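You operate a simulated robot arm through the tools that you are given. There is no shell and no other tool. Be economical: measure what you need, move in short steps, check, and stop when the job is done.

You are at the controls of a simulated two-armed robot. One attempt, no reset.

TASK
Put the tin marked "rings" from the top of the packing table on the top of the grey table. Then shut the switch cover. Then open the sensor lid, turn the time dial to 20, then shut the lid. Do these in the order given.
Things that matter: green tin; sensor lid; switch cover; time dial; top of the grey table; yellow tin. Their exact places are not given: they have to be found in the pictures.

The check looks at the end state, three seconds after you hand in, the way a careful person would. Anything else that was tipped, shoved, dropped, spilled or broken makes it a failure. Lids that push on must go on centred and level and be pressed home; caps that screw on are set level and turned clockwise until they are tight.

THE ROBOT
Two 6-joint arms with two-finger grippers on one trunk, on a base that drives. Base frame: it is fixed to the floor where the robot stands at the start and does not move with it; the origin is under the middle of the robot, x ahead of it, y to its left, z up; the surface under the hand at the start is at about z = 0.78. Readings come in m, degrees, newtons and seconds.
The left shoulder is at the start at [0.07, 0.148, 1.354], the right one opposite. With the tool pointing down near the work surface each hand reaches from about 0.26 to 0.54 m from the robot's upright axis, wherever it stands, measured 20 degrees to its own side. Places, roughly: sensor lid [-0.4, 2, 1]; switch cover [-0.5, 1.9, 1.3]; time dial [-0.4, 2, 1]; top of the grey table [-1.4, -0.2, 0.8]. Payload 2.69 kg a hand.
Tool frame (each hand has its own): the origin (TCP) lies between the finger pads and is the grasp point; the fingertips stand 0.02 m ahead of it; z points along the fingers, y is the line along which they close. The gripper opens to 0.1 m. The gripper's body begins 0.063 m behind the TCP.
Orientation is that of the tool frame in the base frame, as a unit quaternion [w, x, y, z]. With the fingers straight down and closing along the base's y, the tool's x points along the base's -x, its y along +y and its z along -z.

THE INTERFACE
- The arms move only by the tool servo_tool. It takes "left_plan", "right_plan" or both (then of equal length, played together; a hand with none holds still); each is a list of rows, each a list of 3 entries, a list of its own where there are three numbers: the shift along the base's x, y, z in units of 100 mm (1.0 is 100 mm), then the turn, a rotation vector about the base's x, y, z in units of 120 degrees (1.0 is 120 degrees), then the gripper command, from -1 (fully open) to 1 (shut), values between in proportion. In form: [[[x, y, z], [rx, ry, rz], gripper], ...]. A call has 1 to 20 rows; each row is the pose to reach, as a shift and turn from the pose commanded when the call began. A call with a number of a shift or a turn outside -1 to 1 is refused whole. Each row takes 0.2 s and may step no farther than 0.05 m and 8.6 degrees from the row before; otherwise, or with a gripper value out of range, the whole call is refused. Where a pose cannot be reached the arm comes as near as it can. A force on the tool above 40 N (or 10 N above the force at the start of the call, whichever is more), or a blocked arm, ends the call early, and 0.2 s more pass. The fingers move at their own pace (about 0.045 m/s each) and stop on an object; they squeeze with about 25 N. The grip force told is the motor's: it shows also when the fingers shut on nothing. Time passes only in rows, and 0.2 s behind the last, so rows that repeat a pose let the fingers close. It gives the time, the measured TCP pose, the force on the tool (base axes), the opening and the grip force at its end, in the units of the frame above (readings bear some noise), with the torque about the TCP (base axes, N m) and any sound that the robot's microphone picked up.
- Cameras (640 x 400 px; columns grow to the right, rows downward): "scene" is now at [0.1138, 0.0245, 1.5495]; the picture's right is [0.35, -0.94, 0.00], its down [-0.80, -0.30, -0.52] and it looks along [0.49, 0.18, -0.85] (base axes); focal length 265 px, centre (320, 200). "left" rides on the left gripper at [0.07, 0.019, -0.099] in its tool frame; the picture's right is [-0.26, 0.97, 0.00], its down [-0.75, -0.20, -0.63] and it looks along [-0.61, -0.16, 0.78] (tool axes); focal length 230 px, centre (320, 200). "right" rides on the right gripper at [0.07, -0.019, -0.099] in its tool frame; the picture's right is [0.26, 0.97, 0.00], its down [-0.75, 0.20, -0.63] and it looks along [-0.61, 0.16, 0.78] (tool axes); focal length 230 px, centre (320, 200).
- snapshot(camera): a new picture of that camera. No time passes.
- raise_lower(by): slides the trunk up (or, below 0, down) by that many m; the arms and the scene camera ride with it, the base frame stays. It gives what a move gives, with no picture.
- steer(legs): drives the robot by 1 to 6 legs, each [ahead, turn to the left] in m and degrees, along the robot's own axes; the way and the turn of a leg run together, so that a leg with both is an arc; at most 1.5 m and 180 degrees a leg. The arms and the cameras ride along, it lands a little off, and it stops where it bumps. It gives what a move gives.
- aim_head(pan, tilt): turns the head with the scene camera to pan (to the left, within 86 degrees either way) and tilt (down, from -29 to 69), counted from straight ahead of the robot. It gives what a move gives.
- probe_pixels(camera, pixels): there is no depth. For up to 12 entries [column, row, z] of the newest picture of that camera ("zoom" is the newest enlarged one), the place [x, y] in the base frame at which the ray of that pixel passes the height z, good to about 0.002 m. No time passes.
- inspect(camera, box): a new picture of the part [left, top, right, bottom] of that camera's present view, enlarged. No time passes.
- job_done(): hands the job in; it is judged then, once.

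Keep the steps short. Do not move on a guess: measure, check each grasp and each placing, and mend mistakes. In all there are 110 turns and 92 pictures (those below and enlarged ones count). Leave the grippers open and the arms clear of the work at the hand-in unless told otherwise, and finish with a single line.

The tools are called after "Emit:" by a JSON object that holds its "name" and its "arguments". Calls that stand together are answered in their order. servo_tool: Moves the arms, as the interface text tells. Its arguments: {"type":"object","properties":{"left_plan":{"type":"array"},"right_plan":{"type":"array"}},"required":[]} The other tools are called the same way: raise_lower (by) slides the trunk up or down; steer (legs) drives the base; aim_head (pan, tilt) turns the head that bears the scene camera; snapshot (camera) takes a picture; probe_pixels (camera, pixels) gives the place at which the rays of pixels pass given heights; inspect (camera, box) takes an enlarged picture of a part of a camera's view; job_done () hands the job in.

At the start:

```text
t: 0.0
left_tool_pos: [0.4397, 0.2929, 0.9649]
left_tool_rot: [0.0, 0.003, 1.0, 0.0]
left_force: [-0.2, -0.4, -0.5]
left_moment: [-0.02, -0.02, 0.0]
left_opening: 0.1002
left_gripper_force: 0.1
right_tool_pos: [0.5119, -0.1287, 1.0138]
right_tool_rot: [-0.001, 0.003, 1.0, 0.0]
right_force: [-0.7, 0.6, 0.0]
right_moment: [-0.02, 0.0, 0.02]
right_opening: 0.0998
right_gripper_force: 0.0
trunk travel left (down, up): [-0.912, 0.028]
robot x, y, heading: [-0.0028, 0.0003, -0.2]
head pan, tilt: [20.6, 58.7]
```

scene: 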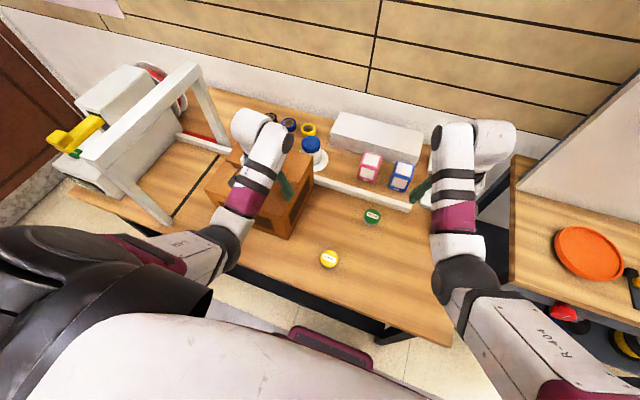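
right: 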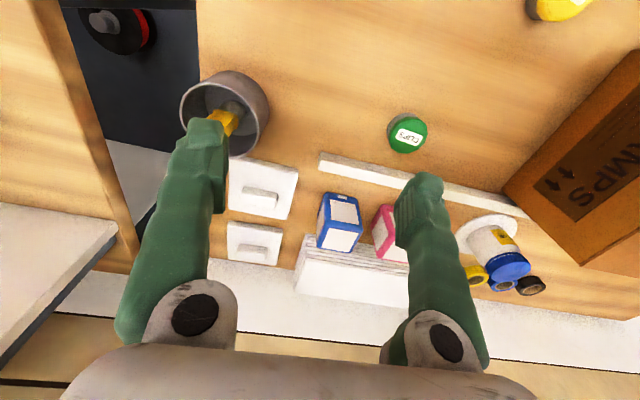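
left: 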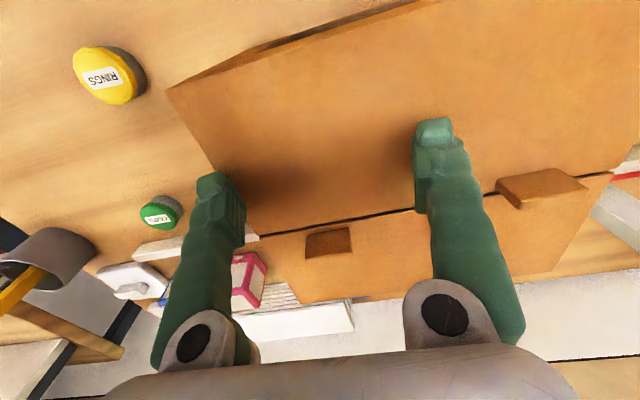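

The left camera shows a yellow tin labelled "RINGS" at about (105,75). I'll check the label in an enlarged view and measure both tins in the scene view.

Emit:
{"name": "inspect", "arguments": {"camera": "left", "box": [60, 30, 220, 240]}}

Emit:
{"name": "inspect", "arguments": {"camera": "scene", "box": [290, 190, 410, 280]}}

Emit:
{"name": "probe_pixels", "arguments": {"camera": "scene", "pixels": [[329, 258, 0.78], [329, 258, 0.82], [372, 215, 0.8], [329, 258, 0.8]]}}

Emit:
{"name": "probe_pixels", "arguments": {"camera": "left", "pixels": [[102, 76, 0.78], [102, 76, 0.8], [102, 76, 0.82], [160, 214, 0.8]]}}

```text
1.90 times, centred on (140, 135) of left
```

zoom: 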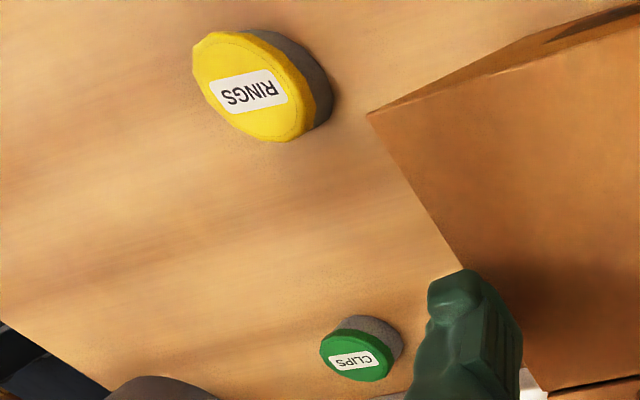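

```text
4.44 times, centred on (350, 235) of scene
```

zoom: 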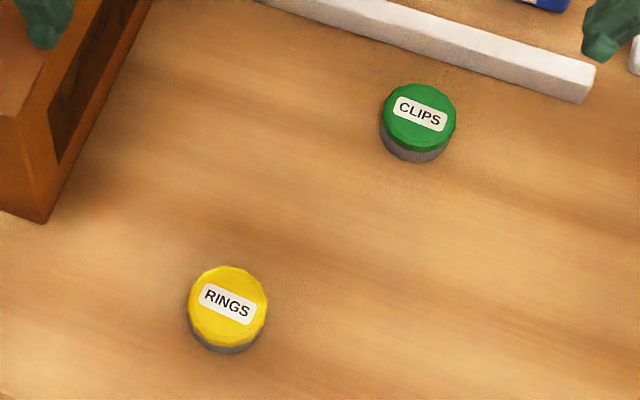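

```text
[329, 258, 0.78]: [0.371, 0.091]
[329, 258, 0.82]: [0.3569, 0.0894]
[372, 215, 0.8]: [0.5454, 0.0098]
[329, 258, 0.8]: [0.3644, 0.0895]
```

```text
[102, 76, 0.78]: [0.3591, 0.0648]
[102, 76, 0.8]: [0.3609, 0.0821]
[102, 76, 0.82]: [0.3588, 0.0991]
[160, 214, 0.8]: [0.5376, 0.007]
```

"RINGS" is the yellow tin, and its top sits near (0.361, 0.089, 0.808). Next I'll measure the crate corner next to it so the left fingers clear it.

Emit:
{"name": "probe_pixels", "arguments": {"camera": "scene", "pixels": [[298, 240, 0.78], [289, 240, 0.78], [204, 190, 0.9], [290, 205, 0.9], [314, 180, 0.9], [321, 258, 0.81], [338, 258, 0.81], [329, 250, 0.81], [331, 269, 0.78]]}}

Emit:
{"name": "aim_head", "arguments": {"pan": -80, "tilt": 25}}

Emit:
{"name": "snapshot", "arguments": {"camera": "scene"}}

Emit:
{"name": "aim_head", "arguments": {"pan": 80, "tilt": 25}}

Emit:
{"name": "snapshot", "arguments": {"camera": "scene"}}

```text
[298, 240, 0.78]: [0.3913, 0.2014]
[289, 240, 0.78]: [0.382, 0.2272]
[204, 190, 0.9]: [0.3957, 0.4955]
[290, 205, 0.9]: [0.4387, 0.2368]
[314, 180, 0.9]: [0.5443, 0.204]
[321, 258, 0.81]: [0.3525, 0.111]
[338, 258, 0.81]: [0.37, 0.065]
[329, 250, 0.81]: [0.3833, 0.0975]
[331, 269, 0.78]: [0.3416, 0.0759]
```

```text
t: 1.8
left_tool_pos: [0.4392, 0.291, 0.9647]
left_tool_rot: [0.0, 0.004, 1.0, 0.0]
left_force: [0.0, 0.3, -0.7]
left_moment: [-0.01, -0.01, 0.05]
left_opening: 0.0999
left_gripper_force: 0.1
right_tool_pos: [0.5109, -0.1285, 1.0144]
right_tool_rot: [-0.001, 0.004, 1.0, -0.001]
right_force: [-0.5, -0.2, 0.2]
right_moment: [-0.04, 0.02, -0.04]
right_opening: 0.1
right_gripper_force: 0.1
trunk travel left (down, up): [-0.912, 0.028]
robot x, y, heading: [0.0027, 0.0037, -0.2]
head pan, tilt: [-80.0, 25.0]
```

```text
86 pictures are left
```

scene: 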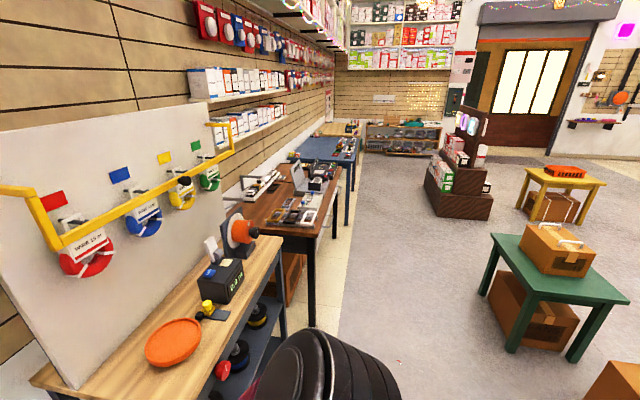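

```text
t: 4.2
left_tool_pos: [0.4383, 0.2921, 0.9646]
left_tool_rot: [0.0, 0.004, 1.0, -0.001]
left_force: [-0.6, -0.9, 0.8]
left_moment: [-0.02, -0.02, -0.02]
left_opening: 0.1002
left_gripper_force: 0.1
right_tool_pos: [0.5115, -0.1296, 1.0137]
right_tool_rot: [0.0, 0.004, 1.0, 0.0]
right_force: [-0.6, 0.0, -0.3]
right_moment: [0.02, -0.01, 0.0]
right_opening: 0.0998
right_gripper_force: 0.1
trunk travel left (down, up): [-0.912, 0.028]
robot x, y, heading: [-0.001, 0.0007, -0.1]
head pan, tilt: [80.0, 25.0]
```

```text
85 pictures are left
```

scene: 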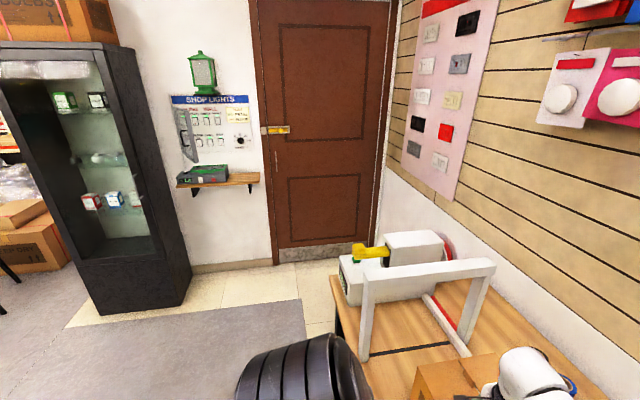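

Switch panel and sensor box are on the left wall. Next I'll move the left hand across towards the tin at its present height.

Emit:
{"name": "servo_tool", "arguments": {"left_plan": [[[-0.2, -0.35, 0], [0, 0, 0], -1], [[-0.4, -0.7, 0], [0, 0, 0], -1], [[-0.5, -1, 0], [0, 0, 0], -1]]}}

Emit:
{"name": "servo_tool", "arguments": {"left_plan": [[[-0.15, -0.4, 0], [0, 0, 0], -1], [[-0.28, -0.8, 0], [0, 0, 0], -1], [[-0.28, -1, 0], [0, 0, 0], -1], [[-0.28, -1, -0.4], [0, 0, 0], -1], [[-0.28, -1, -0.8], [0, 0, 0], -1]]}}

Emit:
{"name": "aim_head", "arguments": {"pan": 10, "tilt": 60}}

Emit:
{"name": "snapshot", "arguments": {"camera": "scene"}}

Emit:
{"name": "snapshot", "arguments": {"camera": "left"}}

```text
t: 5.0
left_tool_pos: [0.3915, 0.1963, 0.9599]
left_tool_rot: [0.002, 0.003, 1.0, 0.01]
left_force: [0.3, -0.9, 0.6]
left_moment: [0.01, 0.01, 0.01]
left_opening: 0.1002
left_gripper_force: 0.1
left hand out of reach, approached as far as the arm can: row 1, 2, 3
right_tool_pos: [0.5101, -0.1321, 1.0133]
right_tool_rot: [0.001, 0.005, 1.0, 0.001]
right_force: [-0.3, -0.4, 0.1]
right_moment: [-0.02, 0.03, -0.01]
right_opening: 0.1001
right_gripper_force: 0.0
trunk travel left (down, up): [-0.912, 0.028]
robot x, y, heading: [0.003, -0.0001, -0.0]
head pan, tilt: [80.0, 25.0]
```

```text
t: 5.5
left_tool_pos: [0.3821, 0.2344, 0.9576]
left_tool_rot: [0.008, -0.017, 0.995, 0.097]
left_force: [-0.5, 0.0, -0.6]
left_moment: [0.02, 0.0, 0.01]
left_opening: 0.0999
left_gripper_force: 0.1
left hand out of reach, approached as far as the arm can: row 2
right_tool_pos: [0.5095, -0.1278, 1.0155]
right_tool_rot: [0.0, 0.003, 1.0, 0.0]
right_force: [0.7, -0.7, 0.0]
right_moment: [0.01, 0.01, 0.02]
right_opening: 0.1001
right_gripper_force: 0.1
trunk travel left (down, up): [-0.912, 0.028]
robot x, y, heading: [0.0, -0.0021, 0.1]
head pan, tilt: [80.0, 25.0]
stopped in row 2 (left hand): the arm was blocked; the commanded pose is now the measured one
```

```text
t: 7.0
left_tool_pos: [0.3843, 0.2335, 0.957]
left_tool_rot: [0.008, -0.017, 0.995, 0.096]
left_force: [-0.3, 0.3, -0.2]
left_moment: [-0.01, -0.01, 0.0]
left_opening: 0.0999
left_gripper_force: 0.1
right_tool_pos: [0.5126, -0.129, 1.014]
right_tool_rot: [0.001, 0.002, 1.0, 0.001]
right_force: [-0.1, -0.4, -1.0]
right_moment: [-0.02, 0.01, -0.01]
right_opening: 0.1002
right_gripper_force: 0.1
trunk travel left (down, up): [-0.912, 0.028]
robot x, y, heading: [0.0041, 0.0015, 0.0]
head pan, tilt: [10.0, 60.0]
```

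```text
84 pictures are left
```

scene: 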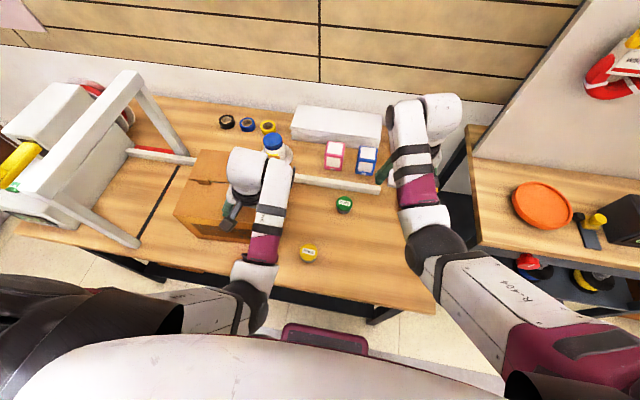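

```text
83 pictures are left
```

left: 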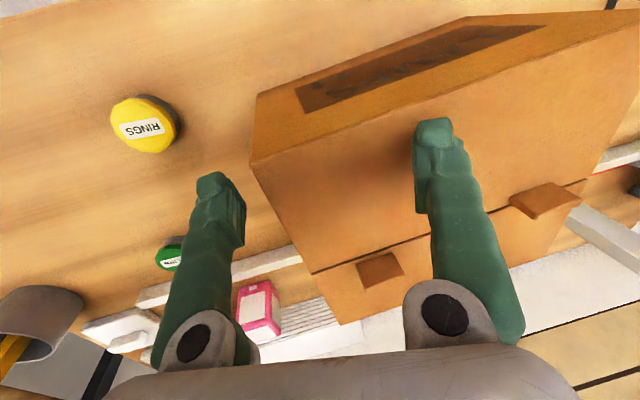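

The left hand can't fold in that far from here. I'll back the robot off 0.1 m and turn it 10° right, which brings the tin into the left hand's natural reach.

Emit:
{"name": "steer", "arguments": {"legs": [[-0.1, 0], [0, -10]]}}

```text
t: 8.8
left_tool_pos: [0.319, 0.1652, 0.9563]
left_tool_rot: [0.014, 0.07, 0.993, 0.094]
left_force: [0.2, 0.5, 0.1]
left_moment: [0.03, 0.01, 0.03]
left_opening: 0.1002
left_gripper_force: 0.2
right_tool_pos: [0.3831, -0.2126, 1.013]
right_tool_rot: [-0.001, 0.09, 0.996, -0.001]
right_force: [0.7, 0.3, 0.5]
right_moment: [-0.02, -0.01, 0.04]
right_opening: 0.1001
right_gripper_force: 0.1
trunk travel left (down, up): [-0.912, 0.028]
robot x, y, heading: [-0.098, 0.0029, -10.0]
head pan, tilt: [10.0, 60.0]
```

Position is good. Next I'll level the left hand and move it over the tin at (0.361, 0.088), then look.

Emit:
{"name": "servo_tool", "arguments": {"left_plan": [[[0.14, -0.26, 0], [-0.03, 0.0066, 0], -1], [[0.28, -0.52, 0], [-0.06, 0.0132, 0], -1], [[0.42, -0.77, 0], [-0.0888, 0.0197, 0], -1], [[0.42, -0.77, 0], [-0.0888, 0.0197, 0], -1]]}}

Emit:
{"name": "snapshot", "arguments": {"camera": "left"}}

```text
t: 9.8
left_tool_pos: [0.3599, 0.0862, 0.9582]
left_tool_rot: [0.003, 0.07, 0.998, 0.002]
left_force: [-0.1, 0.6, 0.7]
left_moment: [0.0, 0.0, -0.02]
left_opening: 0.0999
left_gripper_force: 0.1
right_tool_pos: [0.3804, -0.2156, 1.0136]
right_tool_rot: [0.0, 0.09, 0.996, 0.0]
right_force: [0.3, 0.2, 0.0]
right_moment: [0.01, 0.0, -0.01]
right_opening: 0.1001
right_gripper_force: 0.0
trunk travel left (down, up): [-0.912, 0.028]
robot x, y, heading: [-0.1009, -0.0022, -10.0]
head pan, tilt: [10.0, 60.0]
```

```text
82 pictures are left
```

left: 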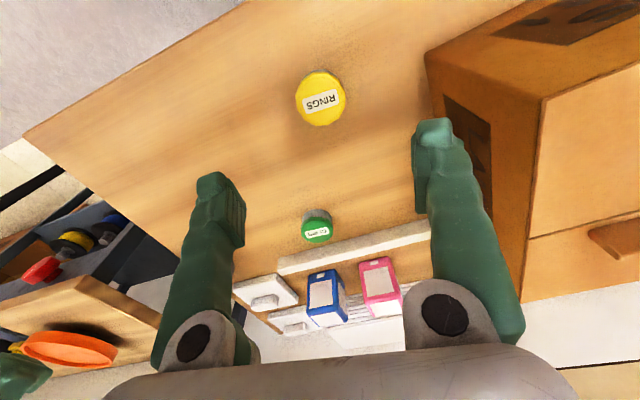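

Emit:
{"name": "probe_pixels", "arguments": {"camera": "left", "pixels": [[320, 98, 0.805], [320, 98, 0.815], [297, 98, 0.81], [344, 98, 0.81], [335, 75, 0.78], [339, 70, 0.78]]}}

```text
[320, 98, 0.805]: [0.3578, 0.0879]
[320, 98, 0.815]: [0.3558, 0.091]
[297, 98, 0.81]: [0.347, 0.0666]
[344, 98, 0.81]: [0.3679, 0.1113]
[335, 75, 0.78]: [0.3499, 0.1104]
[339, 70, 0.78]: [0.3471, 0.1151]
```

The tin centre reads (0.358, 0.088), which agrees. I'll descend in two calls.

Emit:
{"name": "servo_tool", "arguments": {"left_plan": [[[-0.01, 0.02, -0.4], [0, 0, 0], -1], [[-0.01, 0.02, -0.8], [0, 0, 0], -1], [[-0.01, 0.02, -1.0], [0, 0, 0], -1], [[-0.01, 0.02, -1.0], [0, 0, 0], -1]]}}

Emit:
{"name": "snapshot", "arguments": {"camera": "left"}}

```text
t: 10.8
left_tool_pos: [0.3587, 0.0901, 0.8561]
left_tool_rot: [0.002, 0.069, 0.998, 0.001]
left_force: [-0.4, 0.0, 0.5]
left_moment: [0.01, -0.01, -0.01]
left_opening: 0.1001
left_gripper_force: 0.0
right_tool_pos: [0.3819, -0.2139, 1.0141]
right_tool_rot: [0.0, 0.09, 0.996, 0.0]
right_force: [0.4, 0.8, -0.5]
right_moment: [0.03, 0.0, -0.01]
right_opening: 0.1002
right_gripper_force: 0.1
trunk travel left (down, up): [-0.912, 0.028]
robot x, y, heading: [-0.1018, -0.0002, -10.0]
head pan, tilt: [10.0, 60.0]
```

```text
81 pictures are left
```

left: 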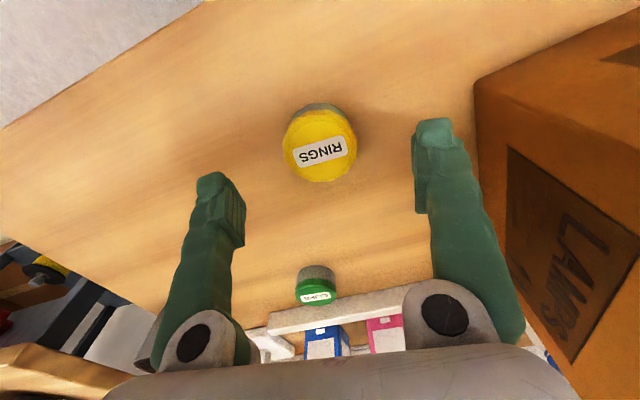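

The tin is centred between the fingers. I'll lower 50 mm and close.

Emit:
{"name": "servo_tool", "arguments": {"left_plan": [[[0, -0.01, -0.25], [0, 0, 0], -1], [[0, -0.01, -0.5], [0, 0, 0], -1], [[0, -0.01, -0.5], [0, 0, 0], -1], [[0, -0.01, -0.5], [0, 0, 0], 1], [[0, -0.01, -0.5], [0, 0, 0], 1], [[0, -0.01, -0.5], [0, 0, 0], 1], [[0, -0.01, -0.5], [0, 0, 0], 1], [[0, -0.01, -0.5], [0, 0, 0], 1]]}}

Emit:
{"name": "snapshot", "arguments": {"camera": "left"}}

```text
t: 12.6
left_tool_pos: [0.3592, 0.0886, 0.8062]
left_tool_rot: [0.0, 0.07, 0.998, 0.001]
left_force: [0.6, 0.0, 0.0]
left_moment: [-0.05, 0.0, -0.02]
left_opening: 0.0491
left_gripper_force: 25.4
right_tool_pos: [0.3803, -0.2142, 1.0138]
right_tool_rot: [0.0, 0.09, 0.996, 0.0]
right_force: [0.3, -0.1, 0.5]
right_moment: [-0.02, 0.02, 0.02]
right_opening: 0.1001
right_gripper_force: 0.0
trunk travel left (down, up): [-0.912, 0.028]
robot x, y, heading: [-0.1, -0.0008, -10.0]
head pan, tilt: [10.0, 60.0]
```

```text
80 pictures are left
```

left: 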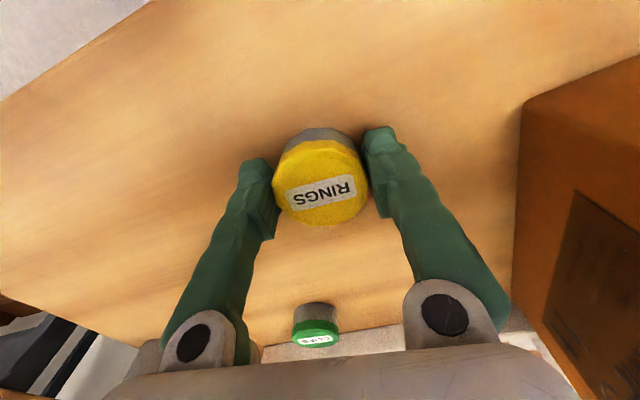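

The grip is good: 49 mm opening, 25 N. I'll lift 0.1 m, back off 0.25 m and turn left partway to look at the grey table.

Emit:
{"name": "servo_tool", "arguments": {"left_plan": [[[0, 0, 0.3], [0, 0, 0], 1], [[0, 0, 0.6], [0, 0, 0], 1], [[0, 0, 1.0], [0, 0, 0], 1]]}}

Emit:
{"name": "steer", "arguments": {"legs": [[-0.25, 0], [0, 100]]}}

Emit:
{"name": "aim_head", "arguments": {"pan": 80, "tilt": 35}}

Emit:
{"name": "snapshot", "arguments": {"camera": "scene"}}

Emit:
{"name": "aim_head", "arguments": {"pan": 10, "tilt": 25}}

Emit:
{"name": "snapshot", "arguments": {"camera": "scene"}}

```text
t: 13.4
left_tool_pos: [0.3569, 0.0901, 0.9084]
left_tool_rot: [0.002, 0.069, 0.998, 0.005]
left_force: [0.1, -0.6, -0.6]
left_moment: [-0.01, -0.03, -0.02]
left_opening: 0.0494
left_gripper_force: 24.6
right_tool_pos: [0.3817, -0.2148, 1.0138]
right_tool_rot: [0.0, 0.09, 0.996, 0.001]
right_force: [0.5, 0.4, -0.1]
right_moment: [0.04, 0.05, 0.0]
right_opening: 0.1
right_gripper_force: 0.1
trunk travel left (down, up): [-0.912, 0.028]
robot x, y, heading: [-0.0989, 0.0026, -9.9]
head pan, tilt: [10.0, 60.0]
```

```text
t: 19.4
left_tool_pos: [-0.5012, 0.4841, 0.9094]
left_tool_rot: [0.002, 0.712, -0.702, -0.005]
left_force: [0.2, 0.6, -1.5]
left_moment: [0.04, 0.02, 0.03]
left_opening: 0.0494
left_gripper_force: 24.7
right_tool_pos: [-0.205, 0.5513, 1.0151]
right_tool_rot: [0.0, -0.697, 0.717, 0.0]
right_force: [-0.1, 0.4, 1.4]
right_moment: [-0.01, -0.01, 0.0]
right_opening: 0.1
right_gripper_force: 0.1
trunk travel left (down, up): [-0.912, 0.028]
robot x, y, heading: [-0.3454, 0.0437, 88.8]
head pan, tilt: [10.0, 60.0]
```

```text
t: 20.8
left_tool_pos: [-0.5024, 0.4832, 0.9094]
left_tool_rot: [0.001, 0.712, -0.702, -0.004]
left_force: [0.3, 0.4, -0.4]
left_moment: [0.02, -0.03, -0.02]
left_opening: 0.0493
left_gripper_force: 25.1
right_tool_pos: [-0.2061, 0.5522, 1.0134]
right_tool_rot: [0.0, -0.697, 0.718, 0.0]
right_force: [0.0, -0.2, -0.4]
right_moment: [0.02, -0.04, 0.0]
right_opening: 0.1
right_gripper_force: 0.1
trunk travel left (down, up): [-0.912, 0.028]
robot x, y, heading: [-0.3469, 0.0392, 88.8]
head pan, tilt: [80.0, 35.0]
```

```text
79 pictures are left
```

scene: 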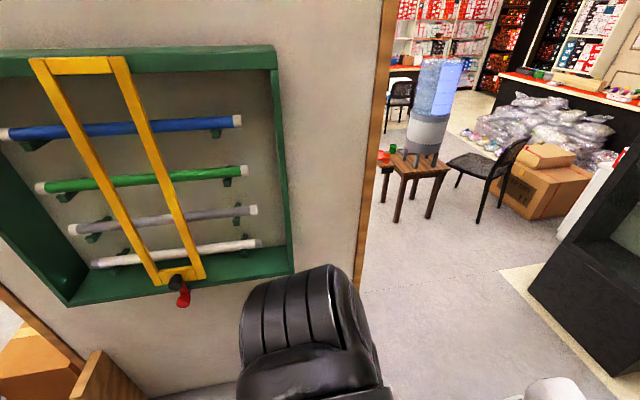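

```text
t: 22.2
left_tool_pos: [-0.5028, 0.4846, 0.9096]
left_tool_rot: [0.0, 0.711, -0.703, -0.004]
left_force: [0.1, -0.4, -0.2]
left_moment: [0.03, 0.01, -0.01]
left_opening: 0.0493
left_gripper_force: 24.8
right_tool_pos: [-0.2044, 0.5514, 1.0141]
right_tool_rot: [0.0, -0.697, 0.717, 0.001]
right_force: [-0.4, -0.2, 1.1]
right_moment: [0.01, -0.01, -0.01]
right_opening: 0.1
right_gripper_force: 0.0
trunk travel left (down, up): [-0.912, 0.028]
robot x, y, heading: [-0.3479, 0.0421, 88.9]
head pan, tilt: [10.0, 25.0]
```

```text
78 pictures are left
```

scene: 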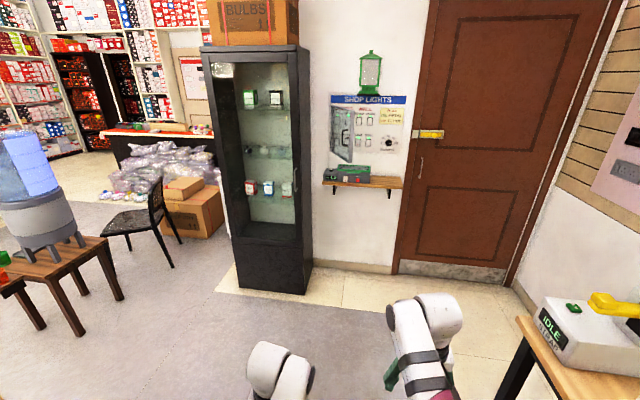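

There's a tall partition at about (300,150) in the direction of the grey table. I'll measure where it stands on the floor before turning further.

Emit:
{"name": "aim_head", "arguments": {"pan": 86, "tilt": 50}}

Emit:
{"name": "snapshot", "arguments": {"camera": "scene"}}

Emit:
{"name": "probe_pixels", "arguments": {"camera": "scene", "pixels": [[200, 300, 0.0], [200, 300, 0.78], [100, 300, 0], [100, 300, 0.78], [320, 250, 0]]}}

```text
t: 23.7
left_tool_pos: [-0.5013, 0.4838, 0.9097]
left_tool_rot: [0.0, 0.712, -0.702, -0.005]
left_force: [-0.1, -0.5, 0.4]
left_moment: [0.0, -0.02, 0.02]
left_opening: 0.0492
left_gripper_force: 25.0
right_tool_pos: [-0.2043, 0.5524, 1.0129]
right_tool_rot: [0.001, -0.697, 0.717, 0.0]
right_force: [-0.4, 0.9, -0.8]
right_moment: [-0.02, 0.02, 0.01]
right_opening: 0.1
right_gripper_force: 0.0
trunk travel left (down, up): [-0.912, 0.028]
robot x, y, heading: [-0.3446, 0.0421, 88.5]
head pan, tilt: [85.9, 50.0]
```

```text
77 pictures are left
```

scene: 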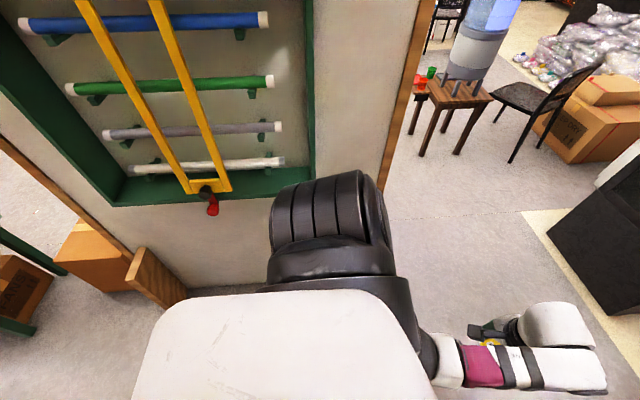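

```text
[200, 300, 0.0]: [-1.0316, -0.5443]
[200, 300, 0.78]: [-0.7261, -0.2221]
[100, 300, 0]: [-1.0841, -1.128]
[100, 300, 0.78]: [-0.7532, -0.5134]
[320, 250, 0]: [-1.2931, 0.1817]
```

A partition stands at x≈-1.05 with the grey table behind it. I'll drive ahead 0.7 m, past its end, and look around it.

Emit:
{"name": "steer", "arguments": {"legs": [[0.7, 0]]}}

Emit:
{"name": "aim_head", "arguments": {"pan": 86, "tilt": 25}}

Emit:
{"name": "snapshot", "arguments": {"camera": "scene"}}

Emit:
{"name": "aim_head", "arguments": {"pan": 45, "tilt": 30}}

Emit:
{"name": "snapshot", "arguments": {"camera": "scene"}}

```text
t: 27.6
left_tool_pos: [-0.4881, 1.1947, 0.9098]
left_tool_rot: [-0.001, 0.712, -0.702, -0.005]
left_force: [-0.1, -0.5, -0.2]
left_moment: [0.01, -0.03, 0.01]
left_opening: 0.0496
left_gripper_force: 25.2
right_tool_pos: [-0.1924, 1.2625, 1.0144]
right_tool_rot: [-0.001, -0.699, 0.716, 0.0]
right_force: [0.4, -0.4, 0.6]
right_moment: [0.0, 0.03, 0.01]
right_opening: 0.1001
right_gripper_force: 0.2
trunk travel left (down, up): [-0.912, 0.028]
robot x, y, heading: [-0.3282, 0.7537, 89.1]
head pan, tilt: [85.9, 50.0]
```

```text
t: 28.4
left_tool_pos: [-0.4895, 1.1948, 0.9084]
left_tool_rot: [0.002, 0.712, -0.702, -0.005]
left_force: [0.3, 0.2, -0.9]
left_moment: [0.02, 0.01, 0.02]
left_opening: 0.0497
left_gripper_force: 25.2
right_tool_pos: [-0.1914, 1.2635, 1.0132]
right_tool_rot: [-0.001, -0.699, 0.715, 0.0]
right_force: [0.3, 1.1, -0.5]
right_moment: [0.01, -0.03, 0.01]
right_opening: 0.1
right_gripper_force: 0.0
trunk travel left (down, up): [-0.912, 0.028]
robot x, y, heading: [-0.3281, 0.7521, 88.8]
head pan, tilt: [85.9, 25.0]
```

```text
76 pictures are left
```

scene: 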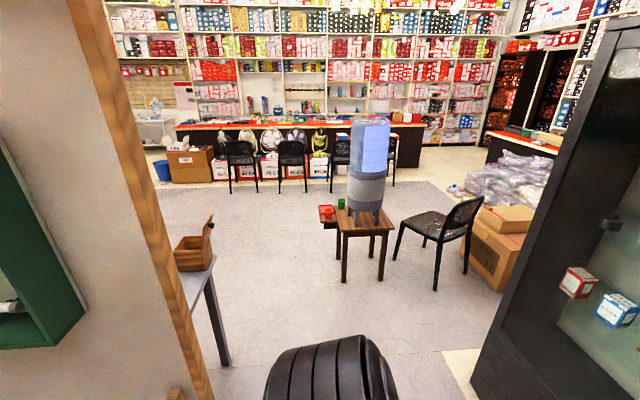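

```text
t: 29.5
left_tool_pos: [-0.4891, 1.1939, 0.9101]
left_tool_rot: [0.0, 0.713, -0.701, -0.005]
left_force: [0.8, -0.4, -0.1]
left_moment: [-0.01, 0.01, -0.02]
left_opening: 0.0492
left_gripper_force: 24.5
right_tool_pos: [-0.1907, 1.2641, 1.0139]
right_tool_rot: [-0.001, -0.699, 0.715, 0.001]
right_force: [-0.7, -0.7, -0.1]
right_moment: [-0.01, 0.01, -0.01]
right_opening: 0.0999
right_gripper_force: 0.1
trunk travel left (down, up): [-0.912, 0.028]
robot x, y, heading: [-0.3306, 0.7562, 89.1]
head pan, tilt: [45.0, 30.0]
```

```text
75 pictures are left
```

scene: 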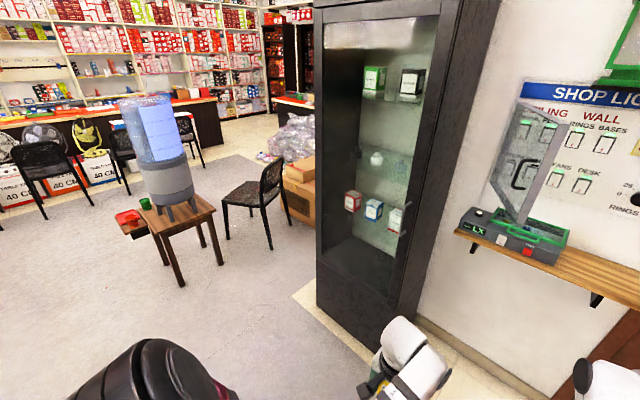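

The grey table's end shows past the partition at (195,270). I'll turn to face -x, drive ahead a bit, and look at it.

Emit:
{"name": "steer", "arguments": {"legs": [[0, 90], [0.5, 0]]}}

Emit:
{"name": "aim_head", "arguments": {"pan": 55, "tilt": 40}}

Emit:
{"name": "snapshot", "arguments": {"camera": "scene"}}

Emit:
{"name": "probe_pixels", "arguments": {"camera": "scene", "pixels": [[320, 200, 0.78], [320, 200, 0], [320, 300, 0.78], [320, 300, 0], [200, 200, 0.78], [440, 200, 0.78], [440, 200, 0]]}}

```text
t: 36.3
left_tool_pos: [-1.271, 0.6191, 0.91]
left_tool_rot: [0.004, 1.0, 0.002, -0.003]
left_force: [-0.2, 0.1, -0.7]
left_moment: [-0.01, 0.02, 0.01]
left_opening: 0.0489
left_gripper_force: 25.2
right_tool_pos: [-1.3371, 0.9176, 1.0148]
right_tool_rot: [-0.001, 1.0, -0.019, 0.0]
right_force: [-0.1, 0.0, 0.8]
right_moment: [0.01, 0.04, -0.02]
right_opening: 0.1
right_gripper_force: 0.0
trunk travel left (down, up): [-0.912, 0.028]
robot x, y, heading: [-0.8336, 0.7742, 178.2]
head pan, tilt: [45.0, 30.0]
```

```text
t: 37.0
left_tool_pos: [-1.2731, 0.6187, 0.9091]
left_tool_rot: [0.005, 1.0, 0.002, -0.002]
left_force: [0.3, 0.1, -0.6]
left_moment: [0.0, -0.02, 0.02]
left_opening: 0.0493
left_gripper_force: 25.5
right_tool_pos: [-1.3375, 0.9166, 1.0133]
right_tool_rot: [-0.001, 1.0, -0.019, 0.001]
right_force: [0.3, 0.1, 0.3]
right_moment: [-0.01, 0.02, 0.0]
right_opening: 0.1002
right_gripper_force: 0.2
trunk travel left (down, up): [-0.912, 0.028]
robot x, y, heading: [-0.8333, 0.771, 177.9]
head pan, tilt: [55.0, 40.0]
```

```text
74 pictures are left
```

scene: 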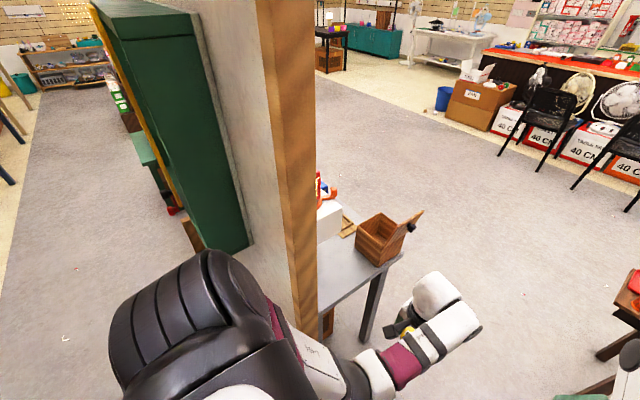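

```text
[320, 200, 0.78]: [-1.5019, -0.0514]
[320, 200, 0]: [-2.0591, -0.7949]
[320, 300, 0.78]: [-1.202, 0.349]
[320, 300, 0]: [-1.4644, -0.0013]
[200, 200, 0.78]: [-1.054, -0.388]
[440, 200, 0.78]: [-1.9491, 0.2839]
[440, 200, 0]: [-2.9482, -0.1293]
```

The table corner is at (402,253) with a basket on it. I'll measure the corner.

Emit:
{"name": "probe_pixels", "arguments": {"camera": "scene", "pixels": [[402, 253, 0.78], [330, 305, 0.78], [355, 242, 0.78], [364, 340, 0], [310, 330, 0], [640, 375, 0]]}}

Emit:
{"name": "aim_head", "arguments": {"pan": 0, "tilt": 30}}

Emit:
{"name": "snapshot", "arguments": {"camera": "scene"}}

```text
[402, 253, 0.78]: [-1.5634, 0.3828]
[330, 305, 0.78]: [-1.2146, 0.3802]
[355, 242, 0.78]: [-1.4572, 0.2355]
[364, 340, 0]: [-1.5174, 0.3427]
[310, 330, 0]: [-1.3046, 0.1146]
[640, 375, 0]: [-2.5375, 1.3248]
```

```text
t: 38.2
left_tool_pos: [-1.2725, 0.6185, 0.9086]
left_tool_rot: [0.003, 1.0, 0.002, -0.002]
left_force: [-0.1, -0.5, -0.9]
left_moment: [0.0, -0.03, -0.01]
left_opening: 0.0494
left_gripper_force: 24.0
right_tool_pos: [-1.3375, 0.9181, 1.0134]
right_tool_rot: [0.0, 1.0, -0.019, 0.0]
right_force: [0.3, 0.1, -1.0]
right_moment: [-0.02, -0.01, 0.01]
right_opening: 0.1002
right_gripper_force: 0.0
trunk travel left (down, up): [-0.912, 0.028]
robot x, y, heading: [-0.8323, 0.7708, 178.0]
head pan, tilt: [0.0, 30.0]
```

```text
73 pictures are left
```

scene: 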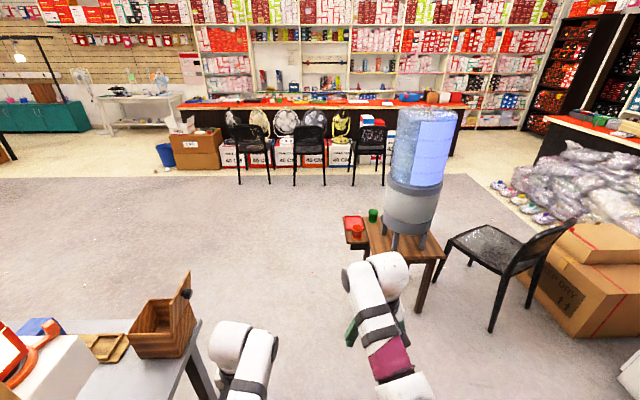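

The table's near end is at y≈0.38, from x≈-1.15 to -1.56. I'll swing out a little, drive to about (-1.42, 0.95), and turn to face the table end.

Emit:
{"name": "steer", "arguments": {"legs": [[0, -15], [0.62, 0], [0, 107]]}}

Emit:
{"name": "aim_head", "arguments": {"pan": 0, "tilt": 45}}

Emit:
{"name": "snapshot", "arguments": {"camera": "scene"}}

```text
t: 47.0
left_tool_pos: [-1.2717, 0.5121, 0.9098]
left_tool_rot: [0.006, 0.706, 0.708, 0.0]
left_force: [0.7, 0.5, -0.8]
left_moment: [0.0, 0.0, -0.01]
left_opening: 0.0491
left_gripper_force: 25.0
right_tool_pos: [-1.5705, 0.4483, 1.0121]
right_tool_rot: [0.0, 0.721, 0.693, 0.0]
right_force: [-0.2, 0.3, 0.5]
right_moment: [0.01, -0.02, -0.01]
right_opening: 0.0998
right_gripper_force: 0.0
trunk travel left (down, up): [-0.912, 0.028]
robot x, y, heading: [-1.4269, 0.9565, -91.8]
head pan, tilt: [0.0, 30.0]
```

```text
t: 47.8
left_tool_pos: [-1.2716, 0.5136, 0.9082]
left_tool_rot: [0.004, 0.707, 0.708, 0.0]
left_force: [-0.3, -0.2, -0.5]
left_moment: [-0.02, -0.01, -0.02]
left_opening: 0.0492
left_gripper_force: 25.2
right_tool_pos: [-1.571, 0.4473, 1.0134]
right_tool_rot: [0.0, 0.721, 0.693, -0.001]
right_force: [-0.2, 0.0, -0.6]
right_moment: [0.02, -0.05, 0.0]
right_opening: 0.1
right_gripper_force: 0.1
trunk travel left (down, up): [-0.912, 0.028]
robot x, y, heading: [-1.4263, 0.9571, -91.8]
head pan, tilt: [0.0, 45.0]
```

```text
72 pictures are left
```

scene: 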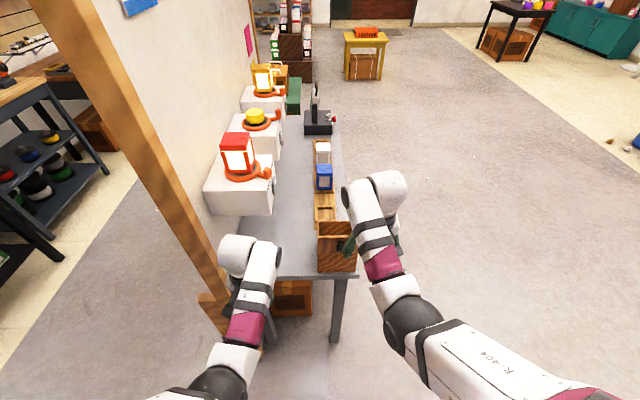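

I can see the free area on the near end of the table around (290,250). I'll measure it.

Emit:
{"name": "probe_pixels", "arguments": {"camera": "scene", "pixels": [[290, 250, 0.78], [290, 275, 0.78], [354, 275, 0.78], [270, 214, 0.78], [316, 270, 0.78], [316, 222, 0.78], [276, 230, 0.78], [340, 340, 0], [228, 345, 0]]}}

Emit:
{"name": "inspect", "arguments": {"camera": "scene", "box": [200, 150, 400, 300]}}

Emit:
{"name": "snapshot", "arguments": {"camera": "left"}}

```text
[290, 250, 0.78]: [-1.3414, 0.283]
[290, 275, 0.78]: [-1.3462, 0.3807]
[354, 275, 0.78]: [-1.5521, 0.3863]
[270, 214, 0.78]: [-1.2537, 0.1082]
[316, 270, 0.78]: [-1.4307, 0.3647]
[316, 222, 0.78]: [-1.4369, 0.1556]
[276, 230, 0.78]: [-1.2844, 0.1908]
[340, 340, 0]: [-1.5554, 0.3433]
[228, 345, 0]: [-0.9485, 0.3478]
```

```text
2.67 times, centred on (300, 225) of scene
```

zoom: 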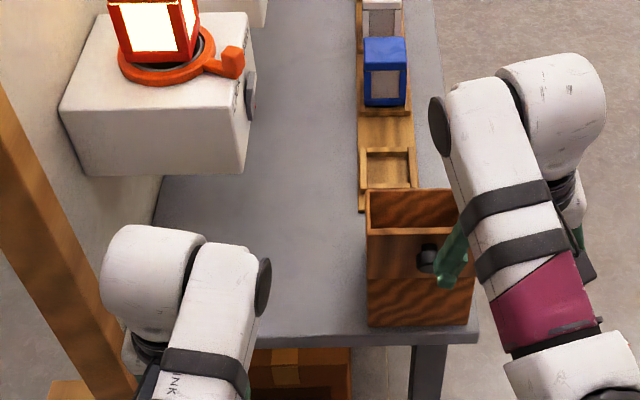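

```text
70 pictures are left
```

left: 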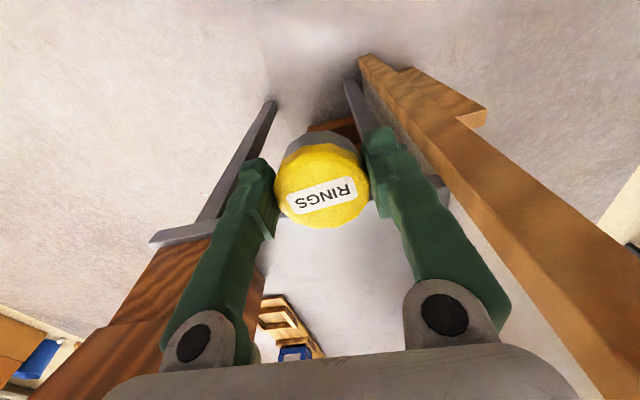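

There's a free spot at (-1.335, 0.285). The right hand must clear the basket, so I'll lift it and move it outwards, then drive ahead 0.2 m.

Emit:
{"name": "servo_tool", "arguments": {"right_plan": [[[-0.2, 0.1, 0.3], [0, 0, 0], -1], [[-0.5, 0.1, 0.6], [0, 0, 0], -1], [[-0.8, 0.1, 0.8], [0, 0, 0], -1], [[-1.0, 0.1, 0.8], [0, 0, 0], -1]]}}

Emit:
{"name": "steer", "arguments": {"legs": [[0.2, 0]]}}

Emit:
{"name": "snapshot", "arguments": {"camera": "scene"}}

```text
t: 48.8
left_tool_pos: [-1.2726, 0.5134, 0.9107]
left_tool_rot: [0.006, 0.706, 0.708, 0.0]
left_force: [-0.3, -0.5, -0.4]
left_moment: [0.0, 0.01, 0.01]
left_opening: 0.0493
left_gripper_force: 24.9
right_tool_pos: [-1.6738, 0.4179, 1.0548]
right_tool_rot: [0.001, 0.721, 0.693, 0.0]
right_force: [0.0, 0.4, -0.5]
right_moment: [0.01, 0.0, -0.01]
right_opening: 0.0999
right_gripper_force: 0.1
right hand out of reach, approached as far as the arm can: row 1, 2, 3, 4
trunk travel left (down, up): [-0.912, 0.028]
robot x, y, heading: [-1.4267, 0.9548, -91.9]
head pan, tilt: [0.0, 45.0]
```

```text
t: 50.2
left_tool_pos: [-1.2747, 0.3617, 0.909]
left_tool_rot: [-0.004, 0.708, 0.706, 0.011]
left_force: [1.5, 2.9, 0.5]
left_moment: [-0.37, 0.19, 0.06]
left_opening: 0.0495
left_gripper_force: 24.7
right_tool_pos: [-1.676, 0.2587, 1.0545]
right_tool_rot: [-0.001, 0.72, 0.694, 0.0]
right_force: [-0.5, -0.1, 0.2]
right_moment: [0.01, 0.03, -0.05]
right_opening: 0.1001
right_gripper_force: 0.0
trunk travel left (down, up): [-0.912, 0.028]
robot x, y, heading: [-1.4322, 0.7957, -91.8]
head pan, tilt: [0.0, 45.0]
stopped in leg 1: the force on the tool passed its limit at 222 N (the readings are from after the stop); the commanded pose is now the measured one
```

```text
69 pictures are left
```

scene: 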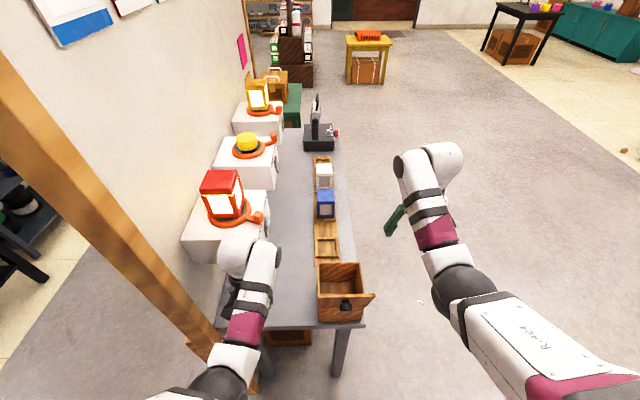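

The left wrist touched the white lamp box. I'll back off slightly and inspect for damage.

Emit:
{"name": "steer", "arguments": {"legs": [[-0.04, 0]]}}

Emit:
{"name": "inspect", "arguments": {"camera": "scene", "box": [170, 80, 410, 340]}}

Emit:
{"name": "snapshot", "arguments": {"camera": "left"}}

```text
t: 51.1
left_tool_pos: [-1.2736, 0.3935, 0.9053]
left_tool_rot: [-0.008, 0.708, 0.706, 0.014]
left_force: [0.4, 0.2, -0.4]
left_moment: [0.05, 0.01, 0.0]
left_opening: 0.0494
left_gripper_force: 25.1
right_tool_pos: [-1.6754, 0.2895, 1.0496]
right_tool_rot: [-0.003, 0.719, 0.695, 0.003]
right_force: [0.0, -0.2, -0.3]
right_moment: [0.09, 0.04, 0.02]
right_opening: 0.0999
right_gripper_force: 0.1
trunk travel left (down, up): [-0.912, 0.028]
robot x, y, heading: [-1.4256, 0.8342, -91.5]
head pan, tilt: [0.0, 45.0]
```

```text
1.54 times, centred on (290, 210) of scene
```

zoom: 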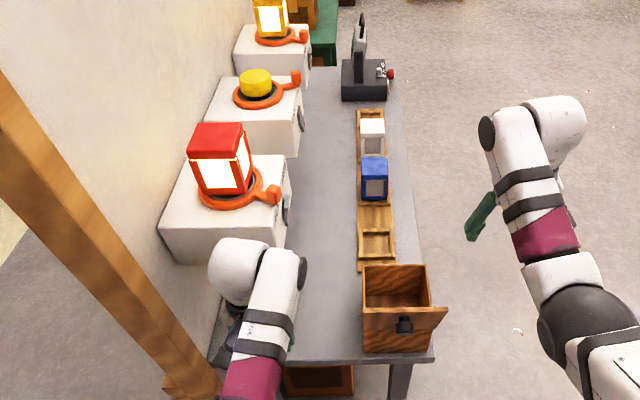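

```text
67 pictures are left
```

left: 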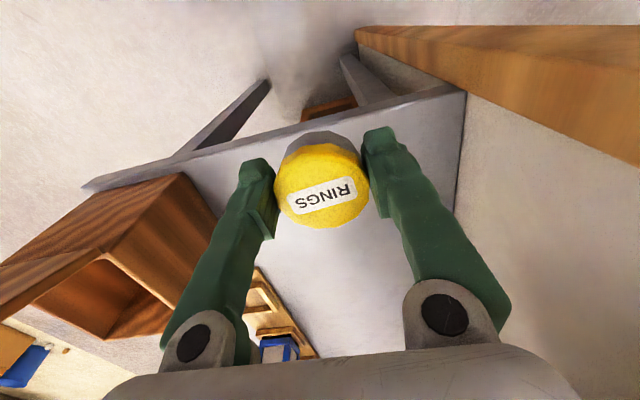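

Lamp and box look untouched and the tin is still held. I'll measure the gap between the lamp box and the basket more closely.

Emit:
{"name": "probe_pixels", "arguments": {"camera": "zoom", "pixels": [[362, 352, 0.78], [362, 345, 0.78], [362, 305, 0.88], [288, 248, 0.8], [292, 160, 0.95], [275, 248, 0.85], [362, 275, 0.78], [300, 362, 0.78]]}}

Emit:
{"name": "probe_pixels", "arguments": {"camera": "left", "pixels": [[90, 185, 0.78], [465, 88, 0.78], [215, 210, 0.78], [460, 200, 0.78]]}}

```text
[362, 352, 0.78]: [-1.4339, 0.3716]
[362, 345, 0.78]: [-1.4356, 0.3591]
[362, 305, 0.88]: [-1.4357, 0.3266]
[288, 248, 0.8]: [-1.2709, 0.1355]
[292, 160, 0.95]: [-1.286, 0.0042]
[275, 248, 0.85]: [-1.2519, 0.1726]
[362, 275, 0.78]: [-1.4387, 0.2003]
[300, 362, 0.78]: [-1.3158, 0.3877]
```

```text
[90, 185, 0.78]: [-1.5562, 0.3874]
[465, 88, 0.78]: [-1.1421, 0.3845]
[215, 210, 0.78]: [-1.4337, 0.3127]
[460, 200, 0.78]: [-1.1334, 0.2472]
```

The table top is at z=0.78, ending at y=0.385. The basket side is at x=-1.435 and the lamp box side at about -1.27. I'll move to (-1.337, 0.315) at height and level the hand.

Emit:
{"name": "servo_tool", "arguments": {"left_plan": [[[-0.32, 0, 0.1], [-0.008, 0.002, 0], 1], [[-0.63, 0, 0.1], [-0.015, 0.004, 0], 1], [[-0.63, -0.4, 0.1], [-0.015, 0.004, 0], 1], [[-0.63, -0.78, 0.1], [-0.015, 0.004, 0], 1], [[-0.63, -0.78, 0], [-0.015, 0.004, 0], 1]]}}

Emit:
{"name": "snapshot", "arguments": {"camera": "left"}}

Emit:
{"name": "snapshot", "arguments": {"camera": "scene"}}

```text
t: 52.0
left_tool_pos: [-1.3155, 0.3636, 0.9167]
left_tool_rot: [0.012, 0.698, 0.715, 0.015]
left_force: [0.0, 0.5, 0.2]
left_moment: [-0.02, 0.0, 0.02]
left_opening: 0.0493
left_gripper_force: 24.8
right_tool_pos: [-1.6742, 0.3019, 1.0554]
right_tool_rot: [0.001, 0.719, 0.695, -0.002]
right_force: [0.3, 0.6, 0.3]
right_moment: [-0.04, -0.03, -0.01]
right_opening: 0.0998
right_gripper_force: 0.0
trunk travel left (down, up): [-0.912, 0.028]
robot x, y, heading: [-1.4276, 0.8349, -91.8]
head pan, tilt: [0.0, 45.0]
stopped in row 4 (left hand): the force on the tool passed its limit at 100 N (the readings are from after the stop); the commanded pose is now the measured one
```

```text
66 pictures are left
```

left: 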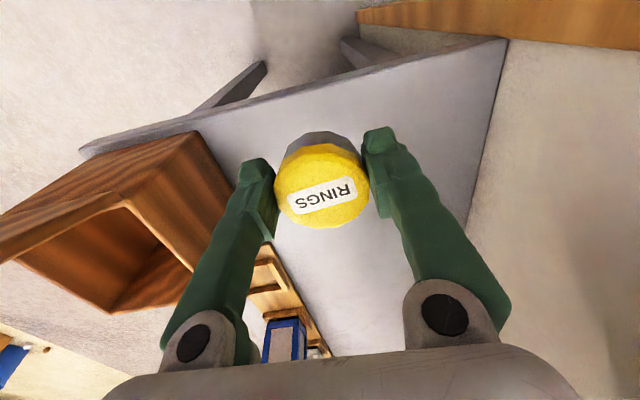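

```text
65 pictures are left
```

scene: 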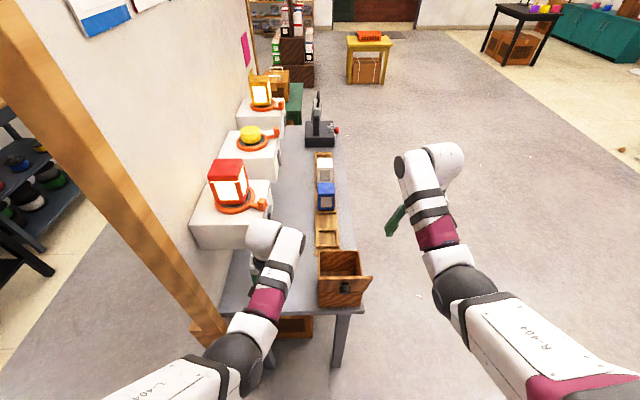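

The wrist touched the lamp box's corner again, so I need that box's real position. I'll back the hand off and enlarge the box.

Emit:
{"name": "servo_tool", "arguments": {"left_plan": [[[0, 0.3, 0], [0, 0, 0], 1], [[0, 0.3, 0], [0, 0, 0], 1]]}}

Emit:
{"name": "inspect", "arguments": {"camera": "scene", "box": [170, 140, 360, 330]}}

```text
t: 52.8
left_tool_pos: [-1.2782, 0.3681, 0.9238]
left_tool_rot: [0.049, 0.688, 0.724, 0.027]
left_force: [-0.4, 0.0, -0.9]
left_moment: [0.04, 0.0, -0.01]
left_opening: 0.0491
left_gripper_force: 24.8
right_tool_pos: [-1.6755, 0.2967, 1.0525]
right_tool_rot: [0.001, 0.719, 0.695, 0.0]
right_force: [0.2, 1.2, -0.3]
right_moment: [0.03, 0.02, -0.02]
right_opening: 0.0998
right_gripper_force: 0.1
trunk travel left (down, up): [-0.912, 0.028]
robot x, y, heading: [-1.4285, 0.8368, -91.8]
head pan, tilt: [0.0, 45.0]
stopped in row 2 (left hand): the arm was blocked; the commanded pose is now the measured one
```

```text
2.11 times, centred on (265, 235) of scene
```

zoom: 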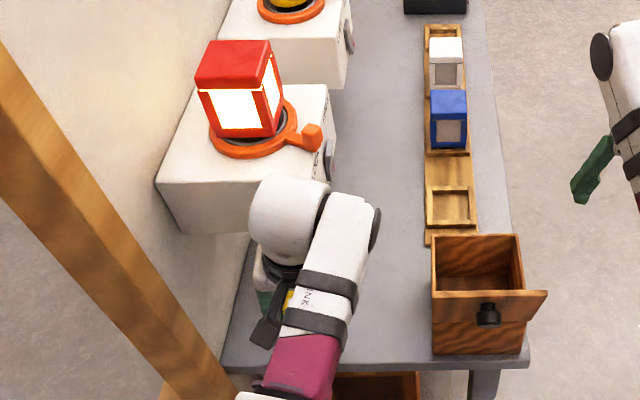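

From two views, the lamp box hangs from the partition at z≥0.95. It reaches x≈-1.30 and its front is at y≈0.305, so the wrist can't work under it from this end. I'll use the strip beside the trays, from the table's far side. First I'll back off.

Emit:
{"name": "steer", "arguments": {"legs": [[-0.25, 0]]}}

Emit:
{"name": "servo_tool", "arguments": {"left_plan": [[[0.1, 0.0, 0], [0.007, 0.026, 0], 1], [[0.15, 0.0, 0], [0.0134, 0.0516, 0], 1], [[0.15, 0.0, 0.2], [0.0134, 0.0516, 0], 1]], "right_plan": [[[-0.3, 0.3, 0], [0, 0, 0], -1], [[-0.6, 0.6, 0], [0, 0, 0], -1], [[-0.9, 0.9, 0], [0, 0, 0], -1]]}}

Emit:
{"name": "snapshot", "arguments": {"camera": "scene"}}

```text
t: 54.6
left_tool_pos: [-1.2677, 0.6184, 0.9197]
left_tool_rot: [0.047, 0.686, 0.725, 0.029]
left_force: [0.7, -0.1, -1.7]
left_moment: [0.08, 0.0, -0.01]
left_opening: 0.0493
left_gripper_force: 24.8
right_tool_pos: [-1.6651, 0.5417, 1.0528]
right_tool_rot: [-0.003, 0.717, 0.697, 0.002]
right_force: [0.0, -0.2, -0.5]
right_moment: [0.04, -0.01, 0.01]
right_opening: 0.1
right_gripper_force: 0.0
trunk travel left (down, up): [-0.912, 0.028]
robot x, y, heading: [-1.4234, 1.0847, -90.9]
head pan, tilt: [0.0, 45.0]
```

```text
t: 55.4
left_tool_pos: [-1.2537, 0.6239, 0.9441]
left_tool_rot: [0.0, 0.688, 0.726, 0.002]
left_force: [-0.6, 0.6, -1.1]
left_moment: [-0.03, -0.04, -0.05]
left_opening: 0.0492
left_gripper_force: 24.9
right_tool_pos: [-1.7792, 0.6156, 1.0169]
right_tool_rot: [0.001, 0.717, 0.697, 0.0]
right_force: [-0.3, 0.3, 1.0]
right_moment: [-0.02, -0.03, 0.02]
right_opening: 0.0998
right_gripper_force: 0.1
right hand out of reach, approached as far as the arm can: row 1, 2, 3
trunk travel left (down, up): [-0.912, 0.028]
robot x, y, heading: [-1.4229, 1.0893, -91.5]
head pan, tilt: [0.0, 45.0]
```

```text
63 pictures are left
```

scene: 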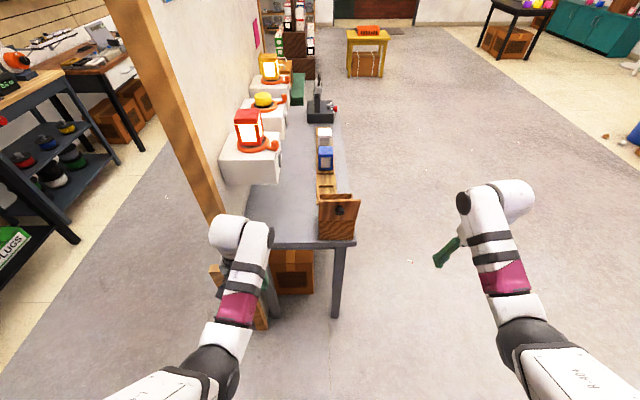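

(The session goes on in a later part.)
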